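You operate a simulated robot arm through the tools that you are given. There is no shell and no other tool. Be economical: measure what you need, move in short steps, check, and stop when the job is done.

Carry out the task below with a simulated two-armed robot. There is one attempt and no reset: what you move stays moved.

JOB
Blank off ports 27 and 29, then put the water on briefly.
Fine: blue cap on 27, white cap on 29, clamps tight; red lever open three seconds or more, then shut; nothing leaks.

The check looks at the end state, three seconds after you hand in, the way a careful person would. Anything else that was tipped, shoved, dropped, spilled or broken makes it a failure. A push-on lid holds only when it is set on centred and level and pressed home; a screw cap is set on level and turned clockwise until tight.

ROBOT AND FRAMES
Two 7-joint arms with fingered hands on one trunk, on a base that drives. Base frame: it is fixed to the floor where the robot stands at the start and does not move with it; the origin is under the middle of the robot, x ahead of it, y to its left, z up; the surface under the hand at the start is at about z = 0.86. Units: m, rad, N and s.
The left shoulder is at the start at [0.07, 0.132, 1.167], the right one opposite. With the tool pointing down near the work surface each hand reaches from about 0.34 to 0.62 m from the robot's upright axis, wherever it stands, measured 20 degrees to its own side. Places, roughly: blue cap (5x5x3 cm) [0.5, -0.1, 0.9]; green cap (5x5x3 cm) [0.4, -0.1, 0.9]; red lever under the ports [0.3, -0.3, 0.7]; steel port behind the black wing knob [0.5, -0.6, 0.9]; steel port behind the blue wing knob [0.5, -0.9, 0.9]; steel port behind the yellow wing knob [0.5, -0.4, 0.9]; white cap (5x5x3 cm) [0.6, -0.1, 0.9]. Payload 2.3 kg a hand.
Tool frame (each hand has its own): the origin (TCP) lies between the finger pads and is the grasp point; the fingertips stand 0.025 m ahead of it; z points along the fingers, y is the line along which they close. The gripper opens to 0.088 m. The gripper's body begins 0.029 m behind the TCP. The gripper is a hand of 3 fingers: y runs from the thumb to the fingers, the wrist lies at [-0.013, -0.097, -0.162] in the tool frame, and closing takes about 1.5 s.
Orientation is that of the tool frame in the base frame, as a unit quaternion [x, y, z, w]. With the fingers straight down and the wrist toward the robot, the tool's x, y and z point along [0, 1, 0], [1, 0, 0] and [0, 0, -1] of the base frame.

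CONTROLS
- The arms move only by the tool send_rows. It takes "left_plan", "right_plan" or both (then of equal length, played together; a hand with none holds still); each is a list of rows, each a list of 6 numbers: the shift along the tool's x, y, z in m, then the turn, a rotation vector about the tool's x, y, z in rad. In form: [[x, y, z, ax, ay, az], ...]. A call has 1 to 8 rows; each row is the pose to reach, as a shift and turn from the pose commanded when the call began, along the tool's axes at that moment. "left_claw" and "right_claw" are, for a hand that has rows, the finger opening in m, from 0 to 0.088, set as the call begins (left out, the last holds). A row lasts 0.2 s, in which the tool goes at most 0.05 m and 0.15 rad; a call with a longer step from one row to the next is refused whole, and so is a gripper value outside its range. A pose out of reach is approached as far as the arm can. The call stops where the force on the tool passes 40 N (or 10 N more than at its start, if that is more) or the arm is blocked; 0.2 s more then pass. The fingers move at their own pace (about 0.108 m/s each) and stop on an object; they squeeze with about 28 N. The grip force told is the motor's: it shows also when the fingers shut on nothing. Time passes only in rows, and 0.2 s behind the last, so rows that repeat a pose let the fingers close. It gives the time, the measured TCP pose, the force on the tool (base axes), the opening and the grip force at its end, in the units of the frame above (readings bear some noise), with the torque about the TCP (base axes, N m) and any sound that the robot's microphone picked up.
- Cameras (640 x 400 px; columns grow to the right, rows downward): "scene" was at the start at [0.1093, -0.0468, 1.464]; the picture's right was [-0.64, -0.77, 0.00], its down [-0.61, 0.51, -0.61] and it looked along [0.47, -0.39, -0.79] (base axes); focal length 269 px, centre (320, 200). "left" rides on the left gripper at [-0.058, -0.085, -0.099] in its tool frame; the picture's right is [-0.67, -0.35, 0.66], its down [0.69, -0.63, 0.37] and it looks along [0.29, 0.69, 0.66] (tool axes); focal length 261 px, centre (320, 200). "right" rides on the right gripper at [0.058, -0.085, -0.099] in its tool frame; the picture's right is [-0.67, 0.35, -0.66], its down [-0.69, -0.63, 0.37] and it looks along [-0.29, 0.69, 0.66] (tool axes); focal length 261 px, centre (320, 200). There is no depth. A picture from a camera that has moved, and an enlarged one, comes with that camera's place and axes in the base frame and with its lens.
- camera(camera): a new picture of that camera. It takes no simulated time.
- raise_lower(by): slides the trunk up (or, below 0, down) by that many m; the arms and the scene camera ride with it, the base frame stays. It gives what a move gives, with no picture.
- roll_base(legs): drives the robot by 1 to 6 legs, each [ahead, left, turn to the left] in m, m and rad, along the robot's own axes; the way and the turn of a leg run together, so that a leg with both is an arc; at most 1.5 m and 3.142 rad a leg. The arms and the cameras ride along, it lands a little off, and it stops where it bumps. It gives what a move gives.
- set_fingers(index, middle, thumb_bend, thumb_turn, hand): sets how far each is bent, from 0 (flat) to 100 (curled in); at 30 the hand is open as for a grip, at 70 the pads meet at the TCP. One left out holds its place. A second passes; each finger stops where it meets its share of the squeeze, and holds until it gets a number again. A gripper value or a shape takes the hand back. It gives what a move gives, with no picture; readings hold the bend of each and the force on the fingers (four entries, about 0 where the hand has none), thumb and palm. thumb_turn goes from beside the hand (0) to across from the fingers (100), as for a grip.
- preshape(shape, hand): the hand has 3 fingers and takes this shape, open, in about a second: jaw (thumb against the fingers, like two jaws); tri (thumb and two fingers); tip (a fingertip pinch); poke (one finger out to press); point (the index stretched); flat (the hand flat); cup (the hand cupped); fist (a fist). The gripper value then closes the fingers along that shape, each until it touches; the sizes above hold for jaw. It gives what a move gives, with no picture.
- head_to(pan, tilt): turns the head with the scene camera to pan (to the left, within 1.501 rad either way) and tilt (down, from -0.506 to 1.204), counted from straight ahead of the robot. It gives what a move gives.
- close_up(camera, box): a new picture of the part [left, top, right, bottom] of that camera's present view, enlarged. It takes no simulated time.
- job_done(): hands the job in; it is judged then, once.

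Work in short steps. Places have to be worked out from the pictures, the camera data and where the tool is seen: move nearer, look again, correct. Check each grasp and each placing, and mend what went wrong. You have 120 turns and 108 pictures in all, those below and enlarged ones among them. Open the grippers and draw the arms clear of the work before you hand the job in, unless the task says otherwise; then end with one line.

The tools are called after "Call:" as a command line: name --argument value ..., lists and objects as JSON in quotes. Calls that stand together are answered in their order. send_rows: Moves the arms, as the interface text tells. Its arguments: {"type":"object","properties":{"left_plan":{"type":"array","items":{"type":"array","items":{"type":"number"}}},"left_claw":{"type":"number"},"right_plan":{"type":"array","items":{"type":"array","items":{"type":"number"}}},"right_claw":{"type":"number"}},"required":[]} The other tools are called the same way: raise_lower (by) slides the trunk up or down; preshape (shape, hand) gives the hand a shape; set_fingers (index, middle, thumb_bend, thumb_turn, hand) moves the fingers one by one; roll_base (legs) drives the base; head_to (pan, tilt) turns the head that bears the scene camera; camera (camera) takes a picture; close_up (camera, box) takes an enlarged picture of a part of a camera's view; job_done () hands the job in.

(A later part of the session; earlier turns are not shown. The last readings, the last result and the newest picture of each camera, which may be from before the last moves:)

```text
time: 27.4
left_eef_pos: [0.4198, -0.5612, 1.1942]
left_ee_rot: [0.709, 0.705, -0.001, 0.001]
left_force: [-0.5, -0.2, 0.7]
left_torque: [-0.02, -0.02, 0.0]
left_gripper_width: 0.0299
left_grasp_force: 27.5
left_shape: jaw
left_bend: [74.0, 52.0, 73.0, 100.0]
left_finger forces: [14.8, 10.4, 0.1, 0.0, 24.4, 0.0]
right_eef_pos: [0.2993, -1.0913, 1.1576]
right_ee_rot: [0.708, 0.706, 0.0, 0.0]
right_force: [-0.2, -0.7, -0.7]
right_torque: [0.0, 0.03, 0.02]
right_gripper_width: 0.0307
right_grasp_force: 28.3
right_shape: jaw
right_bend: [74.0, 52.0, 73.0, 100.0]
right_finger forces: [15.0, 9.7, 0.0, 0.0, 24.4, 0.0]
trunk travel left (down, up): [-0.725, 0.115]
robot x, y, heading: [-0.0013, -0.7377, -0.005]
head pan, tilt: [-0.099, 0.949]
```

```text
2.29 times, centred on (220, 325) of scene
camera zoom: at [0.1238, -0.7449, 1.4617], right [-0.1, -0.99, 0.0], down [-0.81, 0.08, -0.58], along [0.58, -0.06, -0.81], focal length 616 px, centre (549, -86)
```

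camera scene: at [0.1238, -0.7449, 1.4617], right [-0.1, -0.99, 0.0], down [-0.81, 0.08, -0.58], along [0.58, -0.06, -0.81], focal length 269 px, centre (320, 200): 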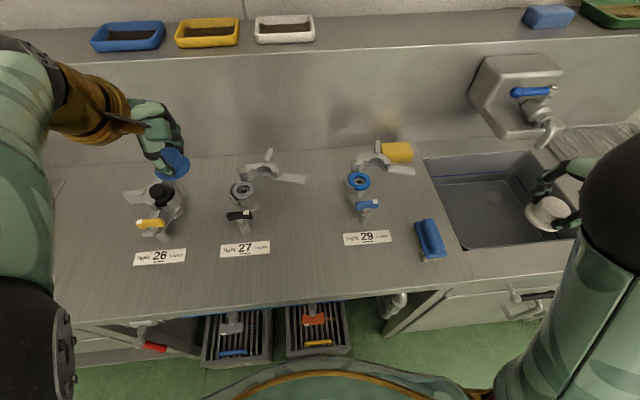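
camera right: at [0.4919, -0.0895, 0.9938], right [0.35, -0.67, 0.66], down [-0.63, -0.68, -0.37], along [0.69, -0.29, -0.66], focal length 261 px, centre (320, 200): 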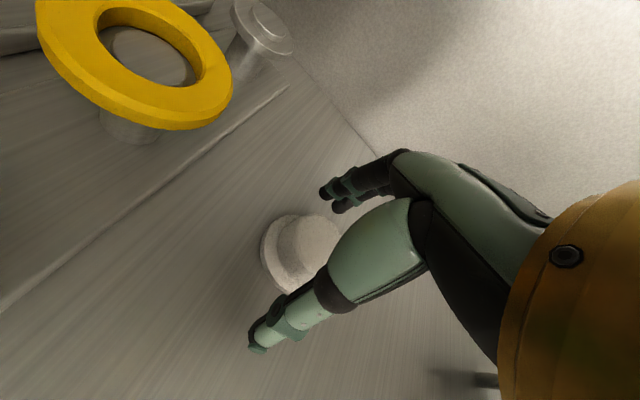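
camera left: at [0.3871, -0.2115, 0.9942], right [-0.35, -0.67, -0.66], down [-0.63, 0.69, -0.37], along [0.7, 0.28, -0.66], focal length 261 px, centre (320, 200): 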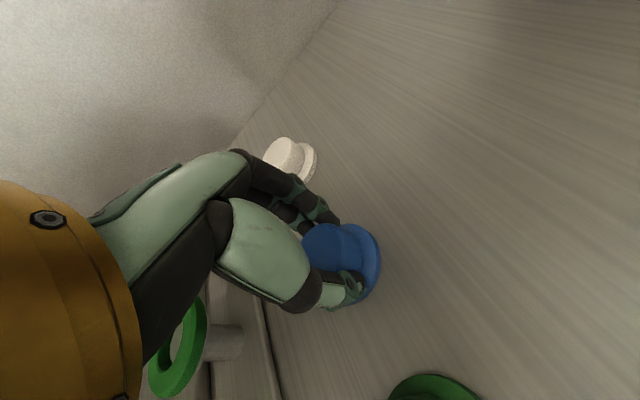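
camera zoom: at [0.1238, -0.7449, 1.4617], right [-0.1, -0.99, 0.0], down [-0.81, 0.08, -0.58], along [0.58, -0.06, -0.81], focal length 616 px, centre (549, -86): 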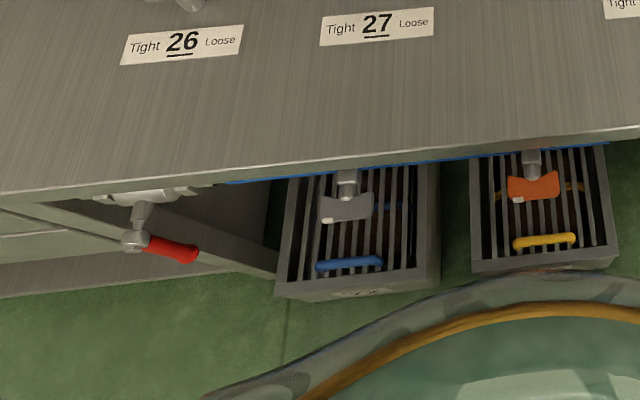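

All clear: 27 has a grey seal, 29 a blue seal. Note the sponge beside 29's clamp. Now bring the blue cap above port 27.

Call:
send_rows --left_plan '[[-0.006, 0.028, 0.02, 0, 0, 0], [-0.014, 0.056, 0.05, 0, 0, 0], [-0.02, 0.084, 0.08, 0, 0, 0], [-0.028, 0.112, 0.11, 0, 0, 0], [-0.034, 0.136, 0.14, 0, 0, 0], [-0.034, 0.14, 0.16, 0, 0, 0]]'

Call:
camera --camera "left"

Call:
close_up --camera "scene" --box '[200, 110, 320, 260]'

```text
time: 28.8
left_eef_pos: [0.5589, -0.5971, 1.0334]
left_ee_rot: [0.708, 0.706, -0.001, 0.0]
left_force: [-0.4, -0.3, -0.5]
left_torque: [0.0, -0.01, 0.02]
left_gripper_width: 0.0301
left_grasp_force: 28.1
left_shape: jaw
left_bend: [74.0, 52.0, 73.0, 100.0]
left_finger forces: [14.6, 10.7, 0.0, 0.0, 24.5, 0.0]
right_eef_pos: [0.3004, -1.0898, 1.1588]
right_ee_rot: [0.708, 0.706, 0.0, 0.0]
right_force: [0.4, 0.8, -0.3]
right_torque: [0.01, 0.01, 0.04]
right_gripper_width: 0.0309
right_grasp_force: 27.8
right_shape: jaw
right_bend: [74.0, 52.0, 73.0, 100.0]
right_finger forces: [14.8, 9.7, 0.0, 0.1, 24.6, 0.0]
trunk travel left (down, up): [-0.725, 0.115]
robot x, y, heading: [-0.0023, -0.739, -0.003]
head pan, tilt: [-0.099, 0.949]
```

```text
73 pictures are left
camera left: at [0.4731, -0.6534, 1.1314], right [-0.35, -0.67, -0.65], down [-0.63, 0.69, -0.37], along [0.69, 0.28, -0.66], focal length 261 px, centre (320, 200)
```

left: 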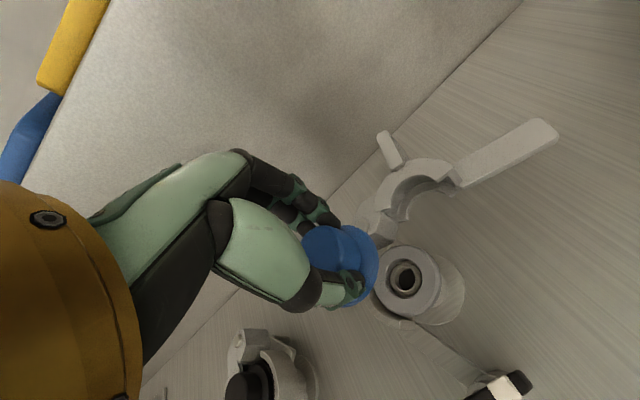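

```text
2.67 times, centred on (260, 185) of scene
camera zoom: at [0.1242, -0.7445, 1.4616], right [-0.1, -0.99, 0.0], down [-0.81, 0.08, -0.58], along [0.58, -0.06, -0.81], focal length 718 px, centre (480, 240)
```

zoom: 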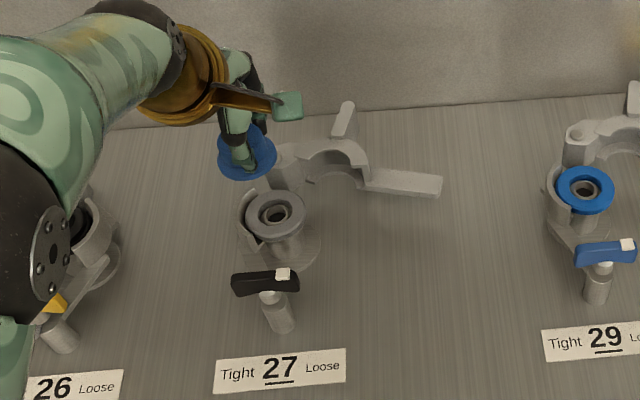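

Call:
close_up --camera "left" --box '[350, 220, 480, 340]'

Call:
close_up --camera "left" --box '[290, 200, 400, 310]'

Call:
camera --camera "right"

```text
3.33 times, centred on (415, 280) of left
camera zoom: at [0.4731, -0.6534, 1.1314], right [-0.35, -0.67, -0.65], down [-0.63, 0.69, -0.37], along [0.69, 0.28, -0.66], focal length 869 px, centre (3, -67)
```

zoom: 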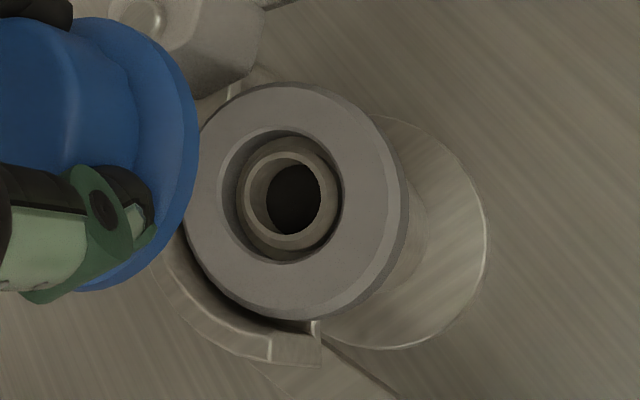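

```text
3.64 times, centred on (345, 255) of left
camera zoom: at [0.4731, -0.6534, 1.1314], right [-0.35, -0.67, -0.65], down [-0.63, 0.69, -0.37], along [0.69, 0.28, -0.66], focal length 948 px, centre (229, 0)
```

zoom: 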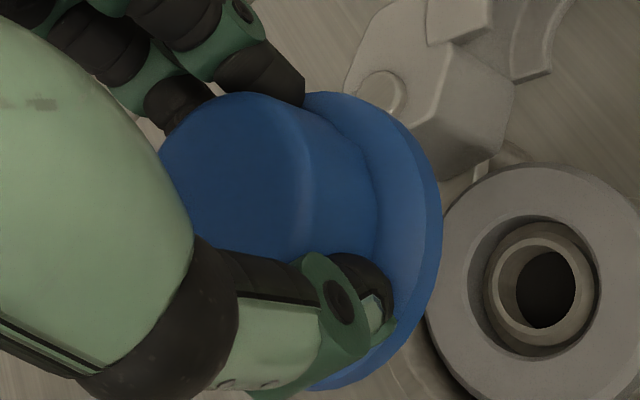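

```text
69 pictures are left
camera right: at [0.2149, -1.0323, 1.2567], right [0.35, -0.67, 0.66], down [-0.63, -0.68, -0.37], along [0.69, -0.29, -0.66], focal length 261 px, centre (320, 200)
```

right: 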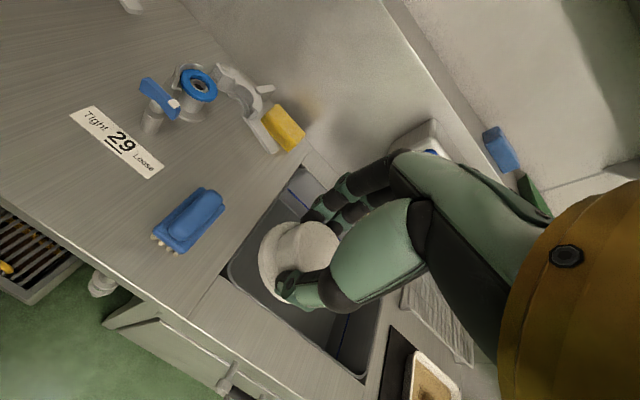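

From the image fit, the blue cap sits about (-3.5, +6.5) mm from the TCP, and port 27's centre is about (0.558, -0.595). I'll move to the corrected position with the cap ~1.5 cm above the seal and look again.

Call:
send_rows --left_plan '[[-0.004, 0.002, 0.025, 0, 0, 0], [-0.0045, 0.0025, 0.05, 0, 0, 0], [-0.0045, 0.0025, 0.064, 0, 0, 0]]'

Call:
close_up --camera "left" --box '[280, 190, 440, 330]'

Call:
close_up --camera "scene" --box '[210, 140, 300, 230]'

```text
time: 29.6
left_eef_pos: [0.5612, -0.6018, 0.9706]
left_ee_rot: [0.708, 0.706, -0.001, 0.0]
left_force: [-0.3, -0.2, -0.7]
left_torque: [0.03, -0.01, 0.0]
left_gripper_width: 0.0298
left_grasp_force: 28.6
left_shape: jaw
left_bend: [74.0, 52.0, 73.0, 100.0]
left_finger forces: [14.6, 10.6, 0.0, 0.0, 24.3, 0.1]
right_eef_pos: [0.2996, -1.0906, 1.1569]
right_ee_rot: [0.708, 0.706, 0.0, 0.0]
right_force: [0.4, 0.2, 0.0]
right_torque: [0.02, 0.0, 0.02]
right_gripper_width: 0.0308
right_grasp_force: 28.1
right_shape: jaw
right_bend: [74.0, 52.0, 73.0, 100.0]
right_finger forces: [14.8, 9.7, 0.0, 0.1, 24.4, 0.0]
trunk travel left (down, up): [-0.725, 0.115]
robot x, y, heading: [-0.0016, -0.7369, -0.004]
head pan, tilt: [-0.099, 0.949]
```

```text
2.86 times, centred on (360, 260) of left
camera zoom: at [0.4745, -0.6578, 1.0681], right [-0.35, -0.67, -0.65], down [-0.63, 0.69, -0.37], along [0.69, 0.28, -0.66], focal length 745 px, centre (206, 29)
```

zoom: 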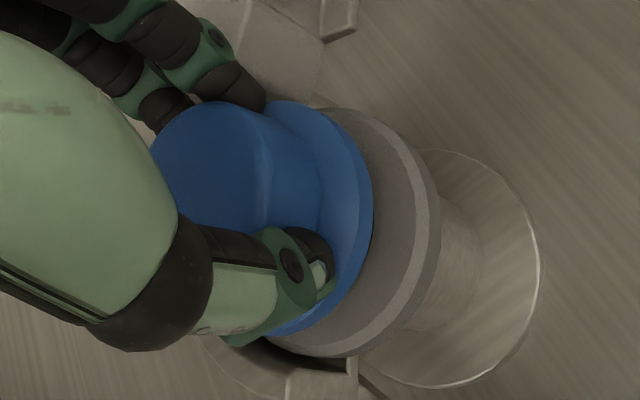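

```text
4.44 times, centred on (255, 185) of scene
camera zoom: at [0.124, -0.7447, 1.4617], right [-0.1, -0.99, 0.0], down [-0.81, 0.08, -0.58], along [0.58, -0.06, -0.81], focal length 1197 px, centre (609, 267)
```

zoom: 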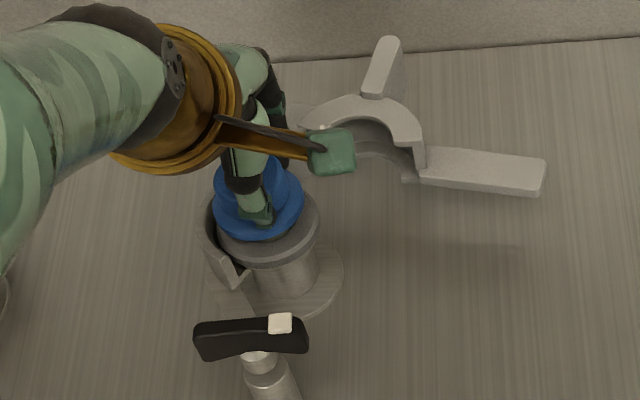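

Both views suggest about 2 mm more toward -y and 1.5 mm toward the robot. I'll apply that and lower until contact.

Call:
send_rows --left_plan '[[-0.002, -0.0015, 0.006, 0, 0, 0], [-0.002, -0.0015, 0.011, 0, 0, 0], [-0.002, -0.0015, 0.014, 0, 0, 0], [-0.002, -0.0015, 0.017, 0, 0, 0], [-0.002, -0.0015, 0.019, 0, 0, 0], [-0.002, -0.0015, 0.021, 0, 0, 0]]'

Call:
close_up --camera "left" --box '[280, 190, 440, 330]'

Call:
close_up --camera "scene" --box '[210, 140, 300, 230]'

```text
time: 31.0
left_eef_pos: [0.557, -0.6025, 0.9535]
left_ee_rot: [0.709, 0.705, 0.003, 0.004]
left_force: [5.6, 0.6, 24.4]
left_torque: [0.06, -0.15, -0.02]
left_gripper_width: 0.0311
left_grasp_force: 28.3
left_shape: jaw
left_bend: [74.0, 51.0, 74.0, 100.0]
left_finger forces: [18.4, 13.6, 0.1, 0.0, 26.1, 0.0]
right_eef_pos: [0.2942, -1.0907, 1.1586]
right_ee_rot: [0.708, 0.706, 0.001, 0.001]
right_force: [-0.2, 0.1, -1.3]
right_torque: [0.0, 0.01, -0.01]
right_gripper_width: 0.0306
right_grasp_force: 27.5
right_shape: jaw
right_bend: [74.0, 52.0, 73.0, 100.0]
right_finger forces: [14.8, 9.7, 0.0, 0.0, 24.5, 0.0]
trunk travel left (down, up): [-0.725, 0.115]
robot x, y, heading: [0.0023, -0.739, -0.007]
head pan, tilt: [-0.099, 0.949]
```

```text
2.86 times, centred on (360, 260) of left
camera zoom: at [0.4707, -0.6598, 1.0509], right [-0.34, -0.67, -0.66], down [-0.62, 0.69, -0.37], along [0.7, 0.28, -0.65], focal length 745 px, centre (206, 29)
```

zoom: 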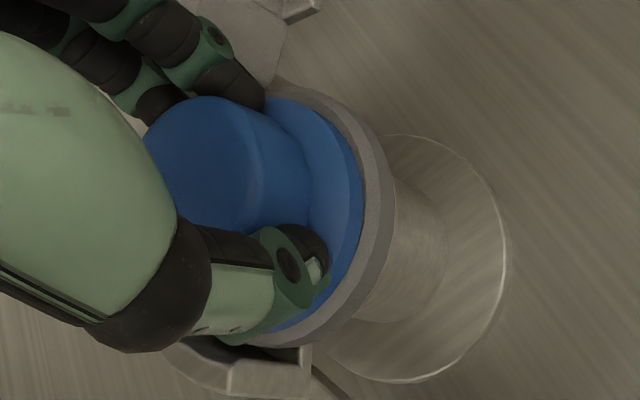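

```text
4.44 times, centred on (255, 185) of scene
camera zoom: at [0.1184, -0.7462, 1.4625], right [-0.1, -0.99, 0.0], down [-0.81, 0.08, -0.59], along [0.58, -0.06, -0.81], focal length 1197 px, centre (609, 267)
```

zoom: 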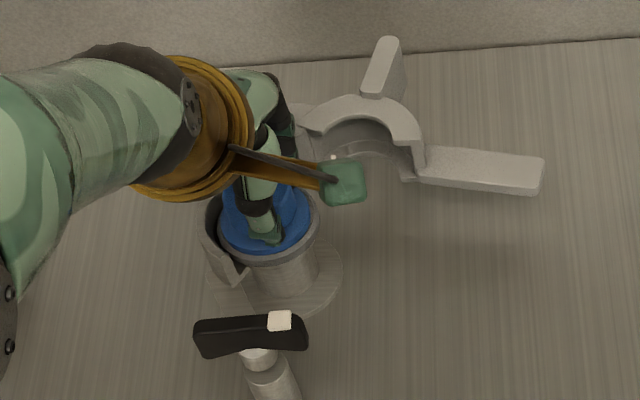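

Cap is seated on the seal with balanced margins in the wrist view, maybe 1.5 mm too far to +y. I'll ease up, nudge, press down again, and release.

Call:
send_rows --left_plan '[[0, 0, -0.004, 0, 0, 0], [-0.0015, 0, -0.004, 0, 0, 0], [-0.0015, 0, -0.002, 0, 0, 0], [-0.0015, 0, 0.0, 0, 0, 0], [-0.0015, 0, 0.0, 0, 0, 0]]'

Call:
close_up --camera "scene" --box '[220, 150, 290, 220]'

Call:
close_up --camera "left" --box '[280, 190, 440, 330]'

```text
time: 32.2
left_eef_pos: [0.5568, -0.6039, 0.9524]
left_ee_rot: [0.709, 0.705, 0.003, 0.004]
left_force: [8.1, 5.0, 29.7]
left_torque: [0.15, -0.29, 0.09]
left_gripper_width: 0.0316
left_grasp_force: 28.4
left_shape: jaw
left_bend: [74.0, 50.0, 75.0, 100.0]
left_finger forces: [19.5, 15.5, 0.0, 0.0, 25.6, 0.0]
right_eef_pos: [0.2939, -1.0904, 1.1592]
right_ee_rot: [0.708, 0.706, 0.002, 0.002]
right_force: [-0.4, 0.8, -0.4]
right_torque: [-0.03, -0.02, -0.02]
right_gripper_width: 0.0307
right_grasp_force: 27.8
right_shape: jaw
right_bend: [74.0, 52.0, 73.0, 100.0]
right_finger forces: [14.8, 9.8, 0.0, 0.0, 24.5, 0.0]
trunk travel left (down, up): [-0.725, 0.115]
robot x, y, heading: [-0.0012, -0.7371, 0.001]
head pan, tilt: [-0.099, 0.949]
```

```text
5.71 times, centred on (255, 185) of scene
camera zoom: at [0.1174, -0.745, 1.4624], right [-0.1, -0.99, 0.0], down [-0.81, 0.08, -0.59], along [0.58, -0.06, -0.81], focal length 1539 px, centre (691, 286)
```

zoom: 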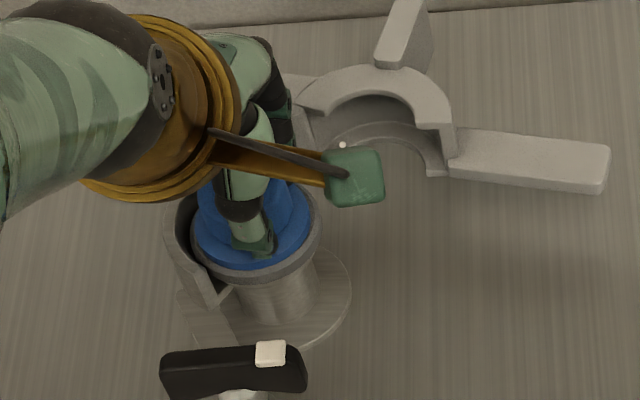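

```text
2.86 times, centred on (360, 260) of left
camera zoom: at [0.4702, -0.6606, 1.0506], right [-0.34, -0.67, -0.66], down [-0.62, 0.69, -0.37], along [0.7, 0.28, -0.65], focal length 745 px, centre (206, 29)
```

zoom: 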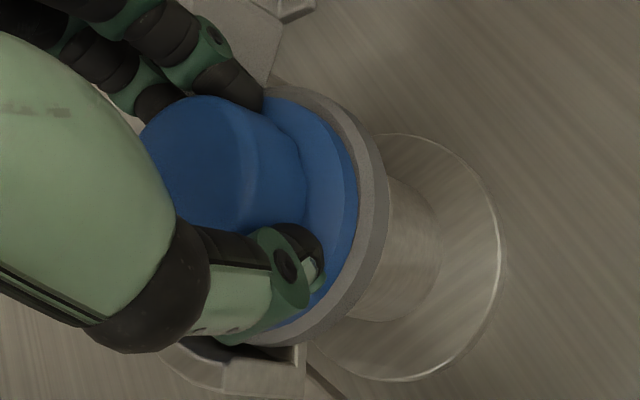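

Centred. Relax the press slightly, open, and rise straight up.

Call:
send_rows --left_plan '[[0, 0, -0.001, 0, 0, 0], [0, 0, -0.001, 0, 0, 0], [0, 0, -0.001, 0, 0, 0], [0, 0, -0.001, 0, 0, 0], [0, 0, -0.001, 0, 0, 0]]' --left_claw 0.075

Call:
send_rows --left_plan '[[0, 0, -0.03, 0, 0, 0], [0, 0, -0.07, 0, 0, 0], [0, -0.03, -0.11, 0, 0, 0], [0, -0.07, -0.13, 0, 0, 0]]'

Call:
close_up --camera "scene" --box '[210, 140, 310, 240]'

Call:
camera --camera "left"

```text
time: 33.4
left_eef_pos: [0.5581, -0.6055, 0.951]
left_ee_rot: [0.709, 0.706, 0.001, 0.001]
left_force: [-4.7, -1.6, 3.4]
left_torque: [0.01, -0.1, -0.03]
left_gripper_width: 0.0724
left_grasp_force: 0.0
left_shape: jaw
left_bend: [28.0, 36.0, 43.0, 99.0]
left_finger forces: [0.0, 5.7, 0.0, 0.1, 0.0, 0.0]
right_eef_pos: [0.2956, -1.0917, 1.1583]
right_ee_rot: [0.709, 0.705, 0.001, 0.0]
right_force: [0.4, 0.2, -0.4]
right_torque: [0.0, 0.0, 0.02]
right_gripper_width: 0.0306
right_grasp_force: 27.7
right_shape: jaw
right_bend: [74.0, 52.0, 73.0, 100.0]
right_finger forces: [14.9, 9.8, 0.0, 0.1, 24.5, 0.0]
trunk travel left (down, up): [-0.725, 0.115]
robot x, y, heading: [0.0004, -0.735, -0.005]
head pan, tilt: [-0.099, 0.949]
```

```text
time: 34.4
left_eef_pos: [0.487, -0.6069, 1.081]
left_ee_rot: [0.708, 0.706, 0.0, 0.001]
left_force: [-0.6, 0.4, -0.5]
left_torque: [-0.01, -0.04, -0.03]
left_gripper_width: 0.0749
left_grasp_force: 0.1
left_shape: jaw
left_bend: [28.0, 33.0, 43.0, 99.0]
left_finger forces: [0.0, 0.0, 0.0, 0.1, 0.0, 0.0]
right_eef_pos: [0.2971, -1.0908, 1.1588]
right_ee_rot: [0.708, 0.706, 0.0, 0.001]
right_force: [-1.2, -0.3, -0.9]
right_torque: [0.0, -0.05, -0.01]
right_gripper_width: 0.0306
right_grasp_force: 28.4
right_shape: jaw
right_bend: [74.0, 52.0, 73.0, 100.0]
right_finger forces: [14.8, 9.7, 0.0, 0.0, 24.5, 0.0]
trunk travel left (down, up): [-0.725, 0.115]
robot x, y, heading: [0.0014, -0.7394, -0.004]
head pan, tilt: [-0.099, 0.949]
```

```text
4.00 times, centred on (260, 190) of scene
camera zoom: at [0.1211, -0.7449, 1.4619], right [-0.1, -0.99, 0.0], down [-0.81, 0.08, -0.58], along [0.58, -0.06, -0.81], focal length 1077 px, centre (560, 240)
```

zoom: 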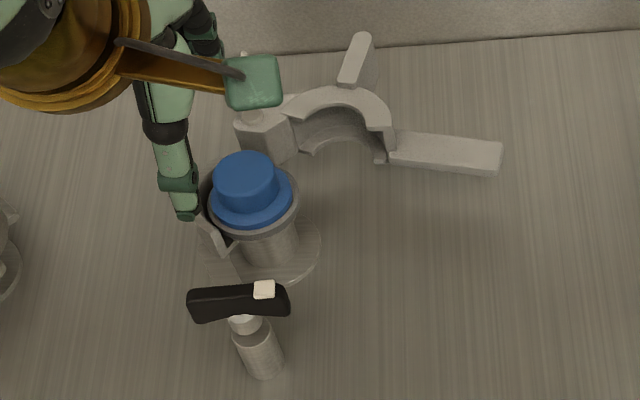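

```text
61 pictures are left
camera left: at [0.4008, -0.6611, 1.1787], right [-0.35, -0.67, -0.66], down [-0.63, 0.69, -0.37], along [0.7, 0.28, -0.66], focal length 261 px, centre (320, 200)
```

left: 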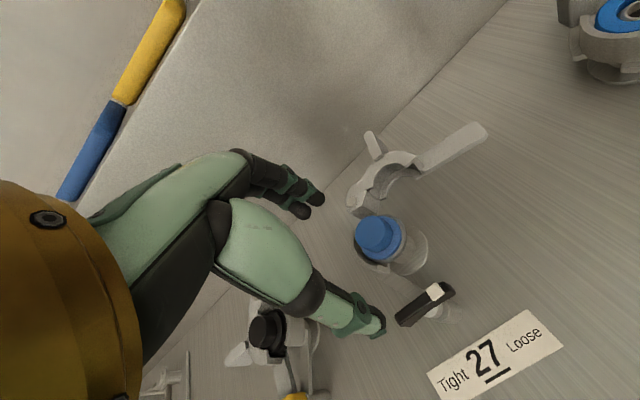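

Blue cap sits level and centred. Next, the white cap over port 29 (about (0.558, -0.895)).

Call:
send_rows --right_plan '[[0.025, 0.034, 0.0, 0, 0, 0], [0.05, 0.068, 0.01, 0, 0, 0], [0.075, 0.102, 0.025, 0, 0, 0], [0.1, 0.136, 0.045, 0, 0, 0], [0.125, 0.17, 0.065, 0, 0, 0], [0.15, 0.204, 0.085, 0, 0, 0], [0.175, 0.235, 0.105, 0, 0, 0], [0.196, 0.261, 0.126, 0, 0, 0]]'

Call:
close_up --camera "right" --box '[180, 190, 380, 330]'

Call:
close_up --camera "scene" --box '[320, 120, 440, 240]'

```text
time: 36.2
left_eef_pos: [0.4907, -0.6038, 1.0786]
left_ee_rot: [0.709, 0.705, -0.002, 0.0]
left_force: [-0.7, -0.1, 0.7]
left_torque: [0.01, 0.01, -0.05]
left_gripper_width: 0.0748
left_grasp_force: 0.0
left_shape: jaw
left_bend: [28.0, 33.0, 43.0, 99.0]
left_finger forces: [0.0, 0.0, 0.1, 0.0, 0.0, 0.0]
right_eef_pos: [0.5626, -0.8962, 1.0303]
right_ee_rot: [0.708, 0.706, 0.0, 0.0]
right_force: [0.5, 0.1, -0.5]
right_torque: [0.02, 0.01, 0.02]
right_gripper_width: 0.0307
right_grasp_force: 27.5
right_shape: jaw
right_bend: [74.0, 52.0, 73.0, 100.0]
right_finger forces: [14.6, 9.9, 0.0, 0.1, 24.5, 0.1]
trunk travel left (down, up): [-0.725, 0.115]
robot x, y, heading: [-0.0044, -0.7412, -0.008]
head pan, tilt: [-0.099, 0.949]
```

```text
2.86 times, centred on (280, 260) of right
camera zoom: at [0.4776, -0.8385, 1.1285], right [0.35, -0.67, 0.66], down [-0.63, -0.68, -0.36], along [0.69, -0.29, -0.66], focal length 745 px, centre (434, 29)
```

zoom: 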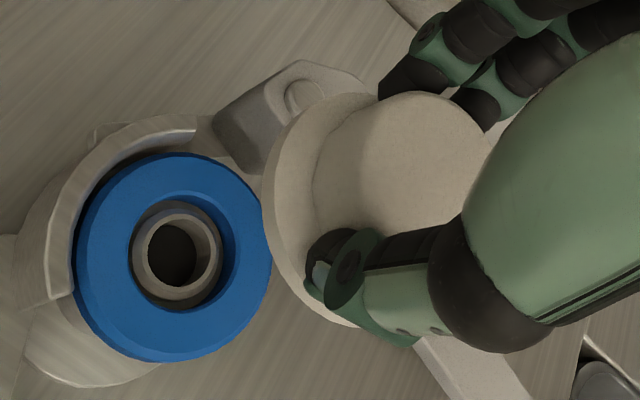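

```text
3.33 times, centred on (380, 180) of scene
camera zoom: at [0.1256, -0.7445, 1.4615], right [-0.1, -0.99, 0.0], down [-0.81, 0.08, -0.58], along [0.58, -0.06, -0.81], focal length 898 px, centre (120, 267)
```

zoom: 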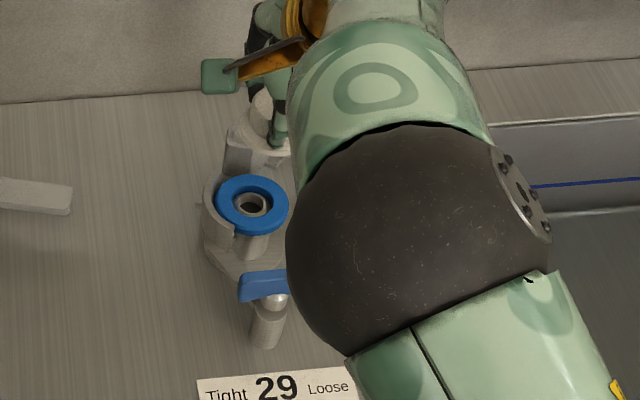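

Port 29 confirmed at (0.5575, -0.894); the white cap sits about (-2, -7) mm from the TCP (mirror of the left). I'll move to match and stop 1.5 cm above.

Call:
send_rows --right_plan '[[0.007, -0.003, 0.025, 0, 0, 0], [0.0085, -0.003, 0.05, 0, 0, 0], [0.0085, -0.003, 0.061, 0, 0, 0]]'

Call:
close_up --camera "right" --box '[200, 190, 360, 330]'

```text
time: 37.0
left_eef_pos: [0.4896, -0.6053, 1.0795]
left_ee_rot: [0.709, 0.706, -0.001, 0.001]
left_force: [0.5, 0.1, 0.1]
left_torque: [-0.02, 0.01, 0.0]
left_gripper_width: 0.0748
left_grasp_force: 0.1
left_shape: jaw
left_bend: [28.0, 33.0, 43.0, 99.0]
left_finger forces: [0.0, 0.1, 0.0, 0.1, 0.1, 0.1]
right_eef_pos: [0.5586, -0.8869, 0.9699]
right_ee_rot: [0.708, 0.706, 0.0, -0.001]
right_force: [0.6, 0.0, 0.1]
right_torque: [0.02, 0.0, -0.02]
right_gripper_width: 0.0301
right_grasp_force: 28.2
right_shape: jaw
right_bend: [74.0, 52.0, 73.0, 100.0]
right_finger forces: [14.5, 9.9, 0.0, 0.0, 24.4, 0.0]
trunk travel left (down, up): [-0.725, 0.115]
robot x, y, heading: [-0.0022, -0.7386, -0.008]
head pan, tilt: [-0.099, 0.949]
```

```text
2.86 times, centred on (280, 260) of right
camera zoom: at [0.4741, -0.8296, 1.0685], right [0.35, -0.67, 0.66], down [-0.63, -0.68, -0.37], along [0.69, -0.29, -0.66], focal length 745 px, centre (434, 29)
```

zoom: 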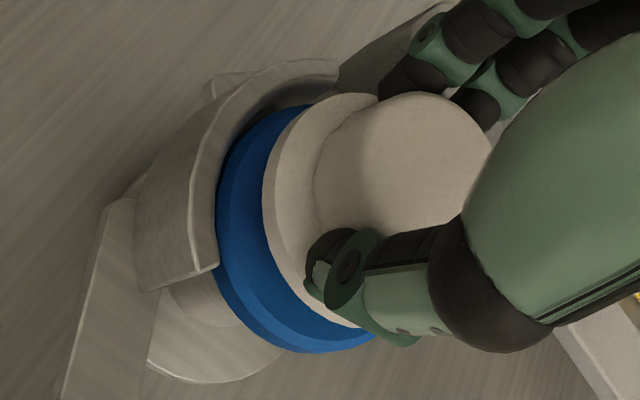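

A slight correction of about (-1.5, -1.5) mm, then lower to contact.

Call:
send_rows --right_plan '[[-0.0015, -0.0015, 0.006, 0, 0, 0], [-0.0015, -0.0015, 0.011, 0, 0, 0], [-0.0015, -0.0015, 0.014, 0, 0, 0], [-0.0015, -0.0015, 0.016, 0, 0, 0], [-0.0015, -0.0015, 0.018, 0, 0, 0]]'

Call:
close_up --camera "right" --box '[200, 190, 360, 330]'

Call:
close_up --camera "scene" --box '[320, 140, 390, 210]'

```text
time: 38.2
left_eef_pos: [0.4876, -0.605, 1.0802]
left_ee_rot: [0.708, 0.706, 0.0, 0.001]
left_force: [-0.3, 0.4, -0.9]
left_torque: [-0.02, -0.03, -0.02]
left_gripper_width: 0.0749
left_grasp_force: 0.0
left_shape: jaw
left_bend: [28.0, 33.0, 43.0, 99.0]
left_finger forces: [0.1, 0.0, 0.0, 0.0, 0.0, 0.1]
right_eef_pos: [0.5567, -0.8881, 0.9541]
right_ee_rot: [0.709, 0.705, 0.001, 0.002]
right_force: [2.5, -0.6, 11.7]
right_torque: [-0.05, -0.1, 0.01]
right_gripper_width: 0.0303
right_grasp_force: 28.2
right_shape: jaw
right_bend: [74.0, 52.0, 73.0, 100.0]
right_finger forces: [15.8, 11.8, 0.0, 0.1, 25.0, 0.1]
trunk travel left (down, up): [-0.725, 0.115]
robot x, y, heading: [0.0004, -0.7412, -0.007]
head pan, tilt: [-0.099, 0.949]
```

```text
2.86 times, centred on (280, 260) of right
camera zoom: at [0.4715, -0.8305, 1.0528], right [0.34, -0.67, 0.66], down [-0.63, -0.68, -0.37], along [0.7, -0.29, -0.66], focal length 745 px, centre (434, 29)
```

zoom: 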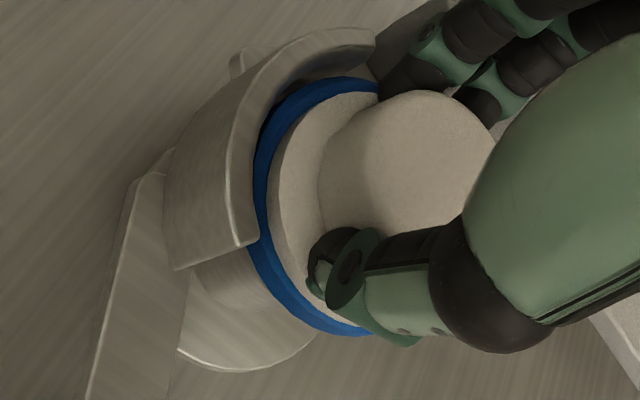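

```text
5.71 times, centred on (355, 175) of scene
camera zoom: at [0.1219, -0.7445, 1.462], right [-0.1, -0.99, 0.0], down [-0.81, 0.08, -0.58], along [0.58, -0.06, -0.81], focal length 1539 px, centre (120, 343)
```

zoom: 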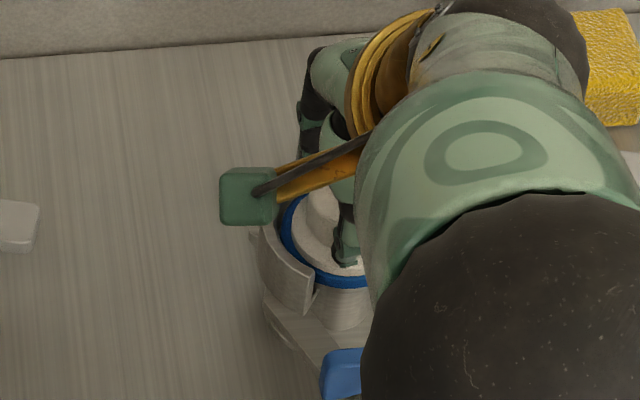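

Even margin all around the white cap. I'll press slightly, release and rise.

Call:
send_rows --right_plan '[[0, 0, 0.002, 0, 0, 0], [0, 0, 0.002, 0, 0, 0], [0, 0, 0.0, 0, 0, 0]]'

Call:
send_rows --right_plan '[[0, 0, 0, 0, 0, 0], [0, 0, 0, 0, 0, 0], [0, 0, 0, 0, 0, 0], [0, 0, 0, 0, 0, 0], [0, 0, 0, 0, 0, 0]]' --right_claw 0.078

Call:
send_rows --right_plan '[[0, 0, -0.03, 0, 0, 0], [0, 0, -0.07, 0, 0, 0], [0, -0.02, -0.11, 0, 0, 0], [-0.03, -0.05, -0.13, 0, 0, 0], [-0.07, -0.08, -0.13, 0, 0, 0], [-0.11, -0.11, -0.13, 0, 0, 0], [-0.14, -0.14, -0.13, 0, 0, 0]]'

Call:
close_up --camera "scene" --box '[330, 120, 430, 230]'

Call:
close_up --camera "right" --box '[60, 0, 340, 180]'

```text
time: 39.0
left_eef_pos: [0.488, -0.6042, 1.0802]
left_ee_rot: [0.708, 0.706, -0.001, 0.0]
left_force: [-1.4, -0.4, -0.5]
left_torque: [0.0, 0.0, 0.03]
left_gripper_width: 0.0751
left_grasp_force: 0.0
left_shape: jaw
left_bend: [28.0, 33.0, 43.0, 99.0]
left_finger forces: [0.0, 0.1, 0.1, 0.1, 0.0, 0.1]
right_eef_pos: [0.5559, -0.8887, 0.9545]
right_ee_rot: [0.709, 0.706, 0.0, 0.001]
right_force: [6.4, -0.3, 12.6]
right_torque: [-0.09, -0.19, -0.03]
right_gripper_width: 0.0314
right_grasp_force: 28.0
right_shape: jaw
right_bend: [74.0, 51.0, 74.0, 100.0]
right_finger forces: [17.5, 12.5, 0.0, 0.0, 24.7, 0.0]
trunk travel left (down, up): [-0.725, 0.115]
robot x, y, heading: [0.0009, -0.7385, -0.003]
head pan, tilt: [-0.099, 0.949]
```

```text
time: 40.2
left_eef_pos: [0.4895, -0.6054, 1.0791]
left_ee_rot: [0.709, 0.706, -0.001, 0.001]
left_force: [0.2, 0.5, 0.3]
left_torque: [-0.01, 0.0, 0.01]
left_gripper_width: 0.0746
left_grasp_force: 0.0
left_shape: jaw
left_bend: [28.0, 33.0, 43.0, 99.0]
left_finger forces: [0.1, 0.0, 0.0, 0.0, 0.0, 0.0]
right_eef_pos: [0.5561, -0.8883, 0.9548]
right_ee_rot: [0.709, 0.705, 0.0, 0.0]
right_force: [-2.1, -0.3, 0.0]
right_torque: [-0.03, 0.01, -0.06]
right_gripper_width: 0.0767
right_grasp_force: 0.1
right_shape: jaw
right_bend: [29.0, 34.0, 37.0, 98.0]
right_finger forces: [0.1, 2.0, 0.0, 0.0, 0.0, 0.0]
trunk travel left (down, up): [-0.725, 0.115]
robot x, y, heading: [0.0033, -0.7388, -0.004]
head pan, tilt: [-0.099, 0.949]
```

```text
time: 41.8
left_eef_pos: [0.4894, -0.6058, 1.079]
left_ee_rot: [0.709, 0.706, 0.001, 0.001]
left_force: [0.2, 0.1, 0.4]
left_torque: [0.01, 0.02, -0.04]
left_gripper_width: 0.0747
left_grasp_force: 0.2
left_shape: jaw
left_bend: [28.0, 33.0, 43.0, 99.0]
left_finger forces: [0.0, 0.0, 0.0, 0.0, 0.0, 0.0]
right_eef_pos: [0.4132, -1.0292, 1.0821]
right_ee_rot: [0.708, 0.706, 0.002, -0.001]
right_force: [-0.4, -0.4, -0.4]
right_torque: [0.02, -0.05, 0.03]
right_gripper_width: 0.0778
right_grasp_force: 0.0
right_shape: jaw
right_bend: [29.0, 32.0, 37.0, 98.0]
right_finger forces: [0.0, 0.0, 0.1, 0.0, 0.0, 0.0]
trunk travel left (down, up): [-0.725, 0.115]
robot x, y, heading: [-0.0033, -0.7359, -0.004]
head pan, tilt: [-0.099, 0.949]
```

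```text
3.64 times, centred on (380, 175) of scene
camera zoom: at [0.1228, -0.7465, 1.4617], right [-0.1, -0.99, 0.0], down [-0.81, 0.09, -0.58], along [0.58, -0.06, -0.81], focal length 979 px, centre (102, 291)
```

zoom: 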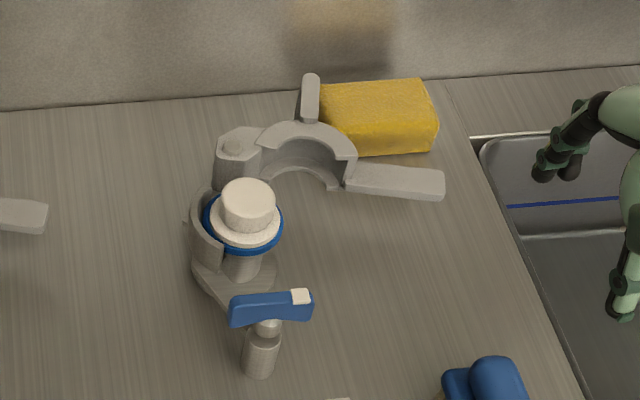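

```text
2.22 times, centred on (200, 90) of right
camera zoom: at [0.3286, -0.9723, 1.1807], right [0.34, -0.67, 0.66], down [-0.63, -0.68, -0.37], along [0.69, -0.29, -0.66], focal length 579 px, centre (587, 444)
```

zoom: 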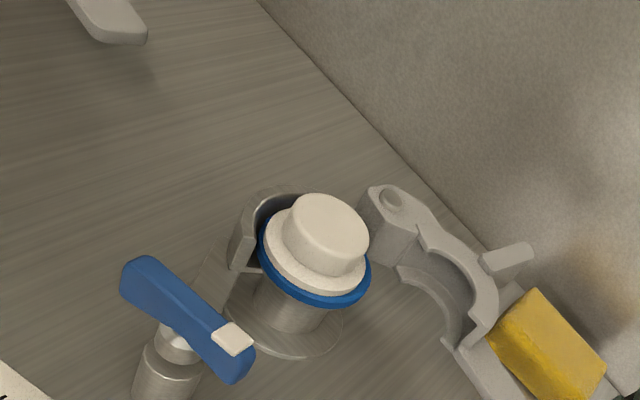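

Both caps are seated level. Next I'll swing the clamp halves closed with a single finger; let me put the left hand into "point" and see where the fingertip lies.

Call:
preshape --hand "left" --shape "point"

Call:
camera --camera "left"

Call:
close_up --camera "scene" --box '[180, 120, 320, 240]'

```text
time: 42.7
left_eef_pos: [0.4904, -0.6054, 1.0787]
left_ee_rot: [0.708, 0.706, 0.0, 0.001]
left_force: [0.8, 1.0, 0.6]
left_torque: [-0.01, 0.01, 0.0]
left_gripper_width: 0.0804
left_grasp_force: 0.1
left_shape: point
left_bend: [20.0, 100.0, 98.0, 88.0]
left_finger forces: [0.1, 0.0, 0.0, 0.0, 0.0, 0.1]
right_eef_pos: [0.4155, -1.0282, 1.0809]
right_ee_rot: [0.708, 0.706, 0.0, 0.0]
right_force: [-0.2, 0.1, 0.3]
right_torque: [-0.02, -0.03, 0.0]
right_gripper_width: 0.0781
right_grasp_force: 0.1
right_shape: jaw
right_bend: [29.0, 32.0, 37.0, 98.0]
right_finger forces: [0.0, 0.0, 0.0, 0.0, 0.0, 0.0]
trunk travel left (down, up): [-0.725, 0.115]
robot x, y, heading: [0.002, -0.738, -0.004]
head pan, tilt: [-0.099, 0.949]
```

```text
53 pictures are left
camera left: at [0.4035, -0.6607, 1.1776], right [-0.35, -0.67, -0.65], down [-0.63, 0.69, -0.37], along [0.69, 0.28, -0.66], focal length 261 px, centre (320, 200)
```

left: 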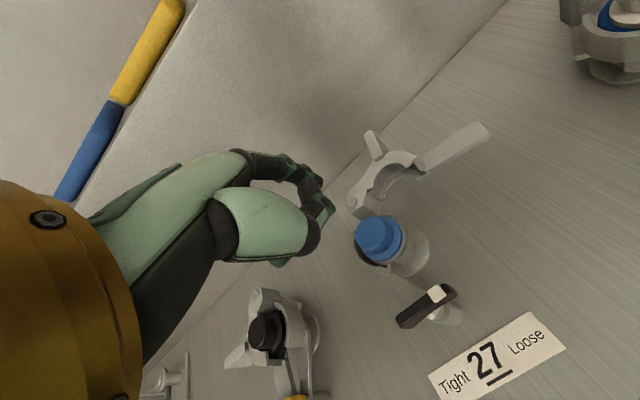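

```text
3.33 times, centred on (250, 180) of scene
camera zoom: at [0.1239, -0.7445, 1.4617], right [-0.1, -0.99, 0.0], down [-0.81, 0.08, -0.58], along [0.58, -0.06, -0.81], focal length 898 px, centre (553, 267)
```

zoom: 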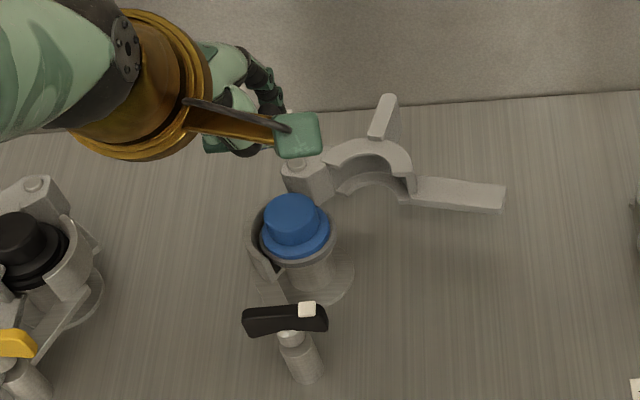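

Call:
close_up --camera "left" --box '[200, 120, 380, 290]'

```text
2.35 times, centred on (290, 205) of left
camera zoom: at [0.4035, -0.6607, 1.1776], right [-0.35, -0.67, -0.65], down [-0.63, 0.69, -0.37], along [0.69, 0.28, -0.66], focal length 613 px, centre (391, 188)
```

zoom: 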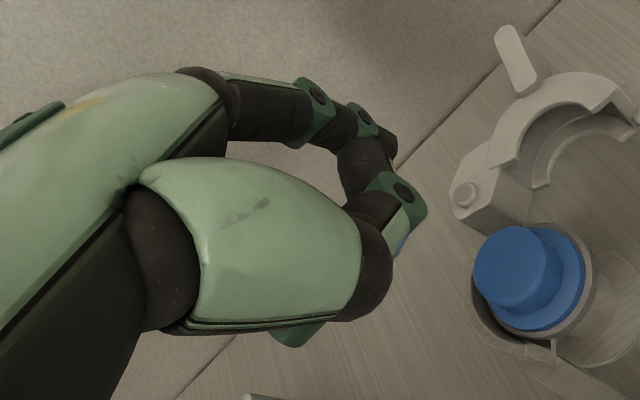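

I'll use the closed fingers of the right hand as a compact peg to swing the clamps, and take the left hand out of the way (back to jaw shape).

Call:
preshape --hand "left" --shape "jaw"

Call:
send_rows --left_plan '[[0.013, -0.011, -0.012, 0, 0, 0], [0.026, -0.022, -0.024, 0, 0, 0], [0.04, -0.033, -0.036, 0, 0, 0], [0.053, -0.044, -0.048, 0, 0, 0], [0.066, -0.055, -0.06, 0, 0, 0], [0.08, -0.066, -0.07, 0, 0, 0], [0.092, -0.078, -0.08, 0, 0, 0], [0.105, -0.09, -0.09, 0, 0, 0]]' --right_plan '[[0.036, 0.025, 0.0, 0, 0, 0], [0.073, 0.05, 0.0, 0, 0, 0], [0.11, 0.076, 0.0, 0, 0, 0], [0.146, 0.102, 0.01, 0, 0, 0], [0.183, 0.128, 0.02, 0, 0, 0], [0.22, 0.154, 0.03, 0, 0, 0], [0.256, 0.18, 0.04, 0, 0, 0], [0.293, 0.205, 0.05, 0, 0, 0]]' --right_claw 0.0

Call:
camera --camera "right"

Call:
close_up --camera "scene" --box '[210, 110, 350, 240]'

```text
time: 43.6
left_eef_pos: [0.489, -0.6051, 1.08]
left_ee_rot: [0.709, 0.705, 0.0, 0.001]
left_force: [0.1, -0.4, -0.1]
left_torque: [0.0, -0.01, -0.04]
left_gripper_width: 0.0873
left_grasp_force: 0.0
left_shape: jaw
left_bend: [30.0, 30.0, 30.0, 97.0]
left_finger forces: [0.0, 0.0, 0.0, 0.0, 0.0, 0.1]
right_eef_pos: [0.4152, -1.0289, 1.0806]
right_ee_rot: [0.708, 0.706, 0.0, 0.0]
right_force: [-0.6, -0.6, -0.4]
right_torque: [-0.02, 0.01, -0.01]
right_gripper_width: 0.0781
right_grasp_force: 0.1
right_shape: jaw
right_bend: [29.0, 32.0, 37.0, 98.0]
right_finger forces: [0.1, 0.1, 0.0, 0.1, 0.0, 0.1]
trunk travel left (down, up): [-0.725, 0.115]
robot x, y, heading: [-0.0043, -0.7386, -0.003]
head pan, tilt: [-0.099, 0.949]
```

```text
time: 45.4
left_eef_pos: [0.3996, -0.4977, 1.1713]
left_ee_rot: [0.709, 0.705, -0.001, 0.001]
left_force: [-0.3, 0.0, 0.7]
left_torque: [0.0, 0.0, 0.0]
left_gripper_width: 0.0875
left_grasp_force: 0.0
left_shape: jaw
left_bend: [30.0, 30.0, 30.0, 97.0]
left_finger forces: [0.1, 0.0, 0.1, 0.1, 0.1, 0.0]
left hand out of reach, approached as far as the arm can: row 6
right_eef_pos: [0.5853, -0.8329, 1.0233]
right_ee_rot: [0.706, 0.708, 0.003, -0.001]
right_force: [-0.2, -0.5, -0.3]
right_torque: [0.02, 0.05, 0.03]
right_gripper_width: 0.0
right_grasp_force: 28.1
right_shape: jaw
right_bend: [70.0, 70.0, 37.0, 100.0]
right_finger forces: [0.0, 0.0, 0.0, 0.0, 0.0, 0.0]
right hand out of reach, approached as far as the arm can: row 6, 7, 8
trunk travel left (down, up): [-0.725, 0.115]
robot x, y, heading: [0.002, -0.7391, -0.005]
head pan, tilt: [-0.099, 0.949]
```

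```text
50 pictures are left
camera right: at [0.4997, -0.7765, 1.1223], right [0.35, -0.67, 0.65], down [-0.63, -0.69, -0.37], along [0.7, -0.28, -0.66], focal length 261 px, centre (320, 200)
```

right: 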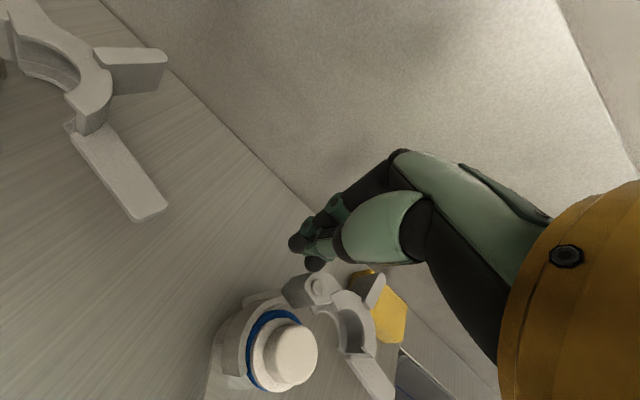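

```text
3.08 times, centred on (280, 175) of scene
camera zoom: at [0.1239, -0.7441, 1.4617], right [-0.1, -0.99, 0.0], down [-0.81, 0.08, -0.58], along [0.58, -0.06, -0.81], focal length 828 px, centre (443, 277)
```

zoom: 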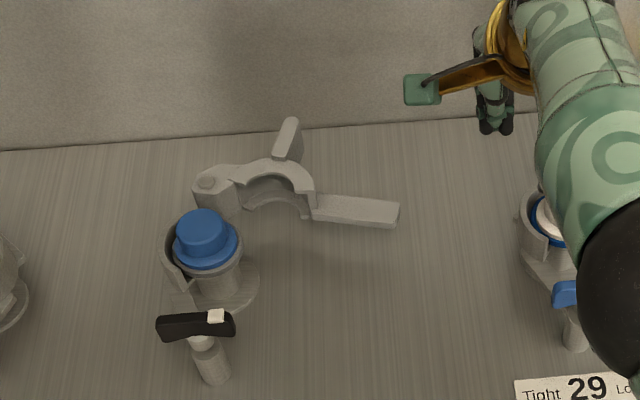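

The right hand can't reach that far inward from here. I'll shift the base 0.2 m left for port 27's clamp, then re-read the pose.

Call:
roll_base --legs '[[0, 0.2, 0]]'

Call:
send_rows --right_plan '[[0, 0, -0.005, 0, 0, 0]]'

```text
time: 47.0
left_eef_pos: [0.3992, -0.3039, 1.1704]
left_ee_rot: [0.708, 0.706, 0.0, -0.001]
left_force: [-0.6, -0.7, 0.2]
left_torque: [-0.01, 0.0, 0.01]
left_gripper_width: 0.0878
left_grasp_force: 0.0
left_shape: jaw
left_bend: [30.0, 30.0, 30.0, 97.0]
left_finger forces: [0.0, 0.0, 0.0, 0.0, 0.0, 0.1]
right_eef_pos: [0.5867, -0.6381, 1.0232]
right_ee_rot: [0.706, 0.708, 0.003, -0.003]
right_force: [-0.3, -0.3, 0.5]
right_torque: [0.04, 0.01, 0.02]
right_gripper_width: 0.0
right_grasp_force: 28.1
right_shape: jaw
right_bend: [70.0, 70.0, 37.0, 100.0]
right_finger forces: [0.1, 0.1, 0.0, 0.1, 0.1, 0.0]
trunk travel left (down, up): [-0.725, 0.115]
robot x, y, heading: [-0.0022, -0.5374, 0.0]
head pan, tilt: [-0.099, 0.949]
```

```text
time: 47.4
left_eef_pos: [0.3996, -0.3015, 1.1698]
left_ee_rot: [0.708, 0.706, -0.001, 0.001]
left_force: [-0.6, 0.1, -0.1]
left_torque: [-0.01, -0.01, -0.02]
left_gripper_width: 0.0878
left_grasp_force: 0.0
left_shape: jaw
left_bend: [30.0, 30.0, 30.0, 97.0]
left_finger forces: [0.0, 0.0, 0.1, 0.0, 0.0, 0.0]
right_eef_pos: [0.586, -0.6362, 1.0279]
right_ee_rot: [0.706, 0.708, 0.002, -0.001]
right_force: [-0.5, 0.1, -0.4]
right_torque: [0.02, 0.0, -0.01]
right_gripper_width: 0.0
right_grasp_force: 28.2
right_shape: jaw
right_bend: [70.0, 70.0, 37.0, 100.0]
right_finger forces: [0.0, 0.1, 0.0, 0.0, 0.0, 0.0]
trunk travel left (down, up): [-0.725, 0.115]
robot x, y, heading: [-0.0014, -0.5405, -0.001]
head pan, tilt: [-0.099, 0.949]
```

Now move behind 27's handle and lower the peg.

Call:
send_rows --right_plan '[[-0.035, 0.013, 0, 0, 0, 0], [-0.07, 0.026, 0, 0, 0, 0], [-0.099, 0.036, 0, 0, 0, 0], [-0.099, 0.036, 0.04, 0, 0, 0], [-0.099, 0.036, 0.07, 0, 0, 0]]'

Call:
close_up --camera "right" --box '[160, 140, 380, 320]'

Call:
camera --camera "scene"

```text
time: 48.6
left_eef_pos: [0.4002, -0.3018, 1.1696]
left_ee_rot: [0.709, 0.706, -0.002, 0.0]
left_force: [-1.0, 0.4, 0.9]
left_torque: [0.01, -0.02, -0.04]
left_gripper_width: 0.0877
left_grasp_force: 0.1
left_shape: jaw
left_bend: [30.0, 30.0, 30.0, 97.0]
left_finger forces: [0.0, 0.0, 0.0, 0.0, 0.0, 0.0]
right_eef_pos: [0.6039, -0.7435, 0.9516]
right_ee_rot: [0.704, 0.71, 0.002, -0.003]
right_force: [-0.3, -0.3, -0.1]
right_torque: [0.01, 0.0, 0.0]
right_gripper_width: 0.0
right_grasp_force: 27.9
right_shape: jaw
right_bend: [70.0, 70.0, 37.0, 100.0]
right_finger forces: [0.0, 0.0, 0.0, 0.1, 0.0, 0.0]
right hand out of reach, approached as far as the arm can: row 2, 3, 4, 5
trunk travel left (down, up): [-0.725, 0.115]
robot x, y, heading: [-0.0007, -0.5396, 0.002]
head pan, tilt: [-0.099, 0.949]
```

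```text
2.22 times, centred on (270, 230) of right
camera zoom: at [0.5184, -0.686, 1.0514], right [0.36, -0.67, 0.65], down [-0.62, -0.69, -0.37], along [0.7, -0.27, -0.66], focal length 579 px, centre (431, 133)
```

zoom: 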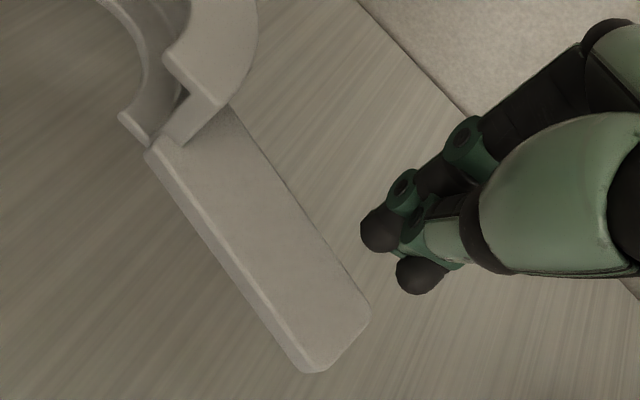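

```text
47 pictures are left
camera scene: at [0.1255, -0.548, 1.4616], right [-0.1, -0.99, 0.0], down [-0.81, 0.08, -0.58], along [0.58, -0.06, -0.81], focal length 269 px, centre (320, 200)
```

scene: 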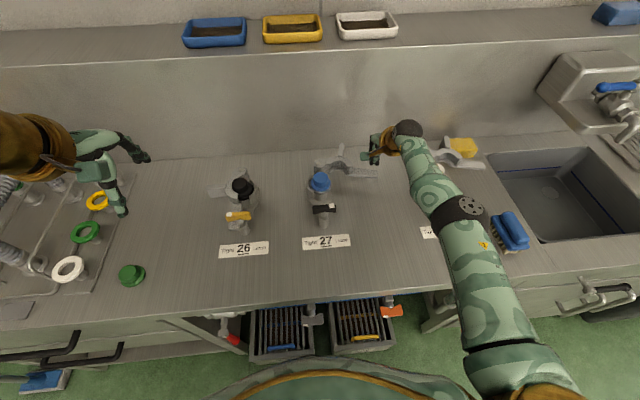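

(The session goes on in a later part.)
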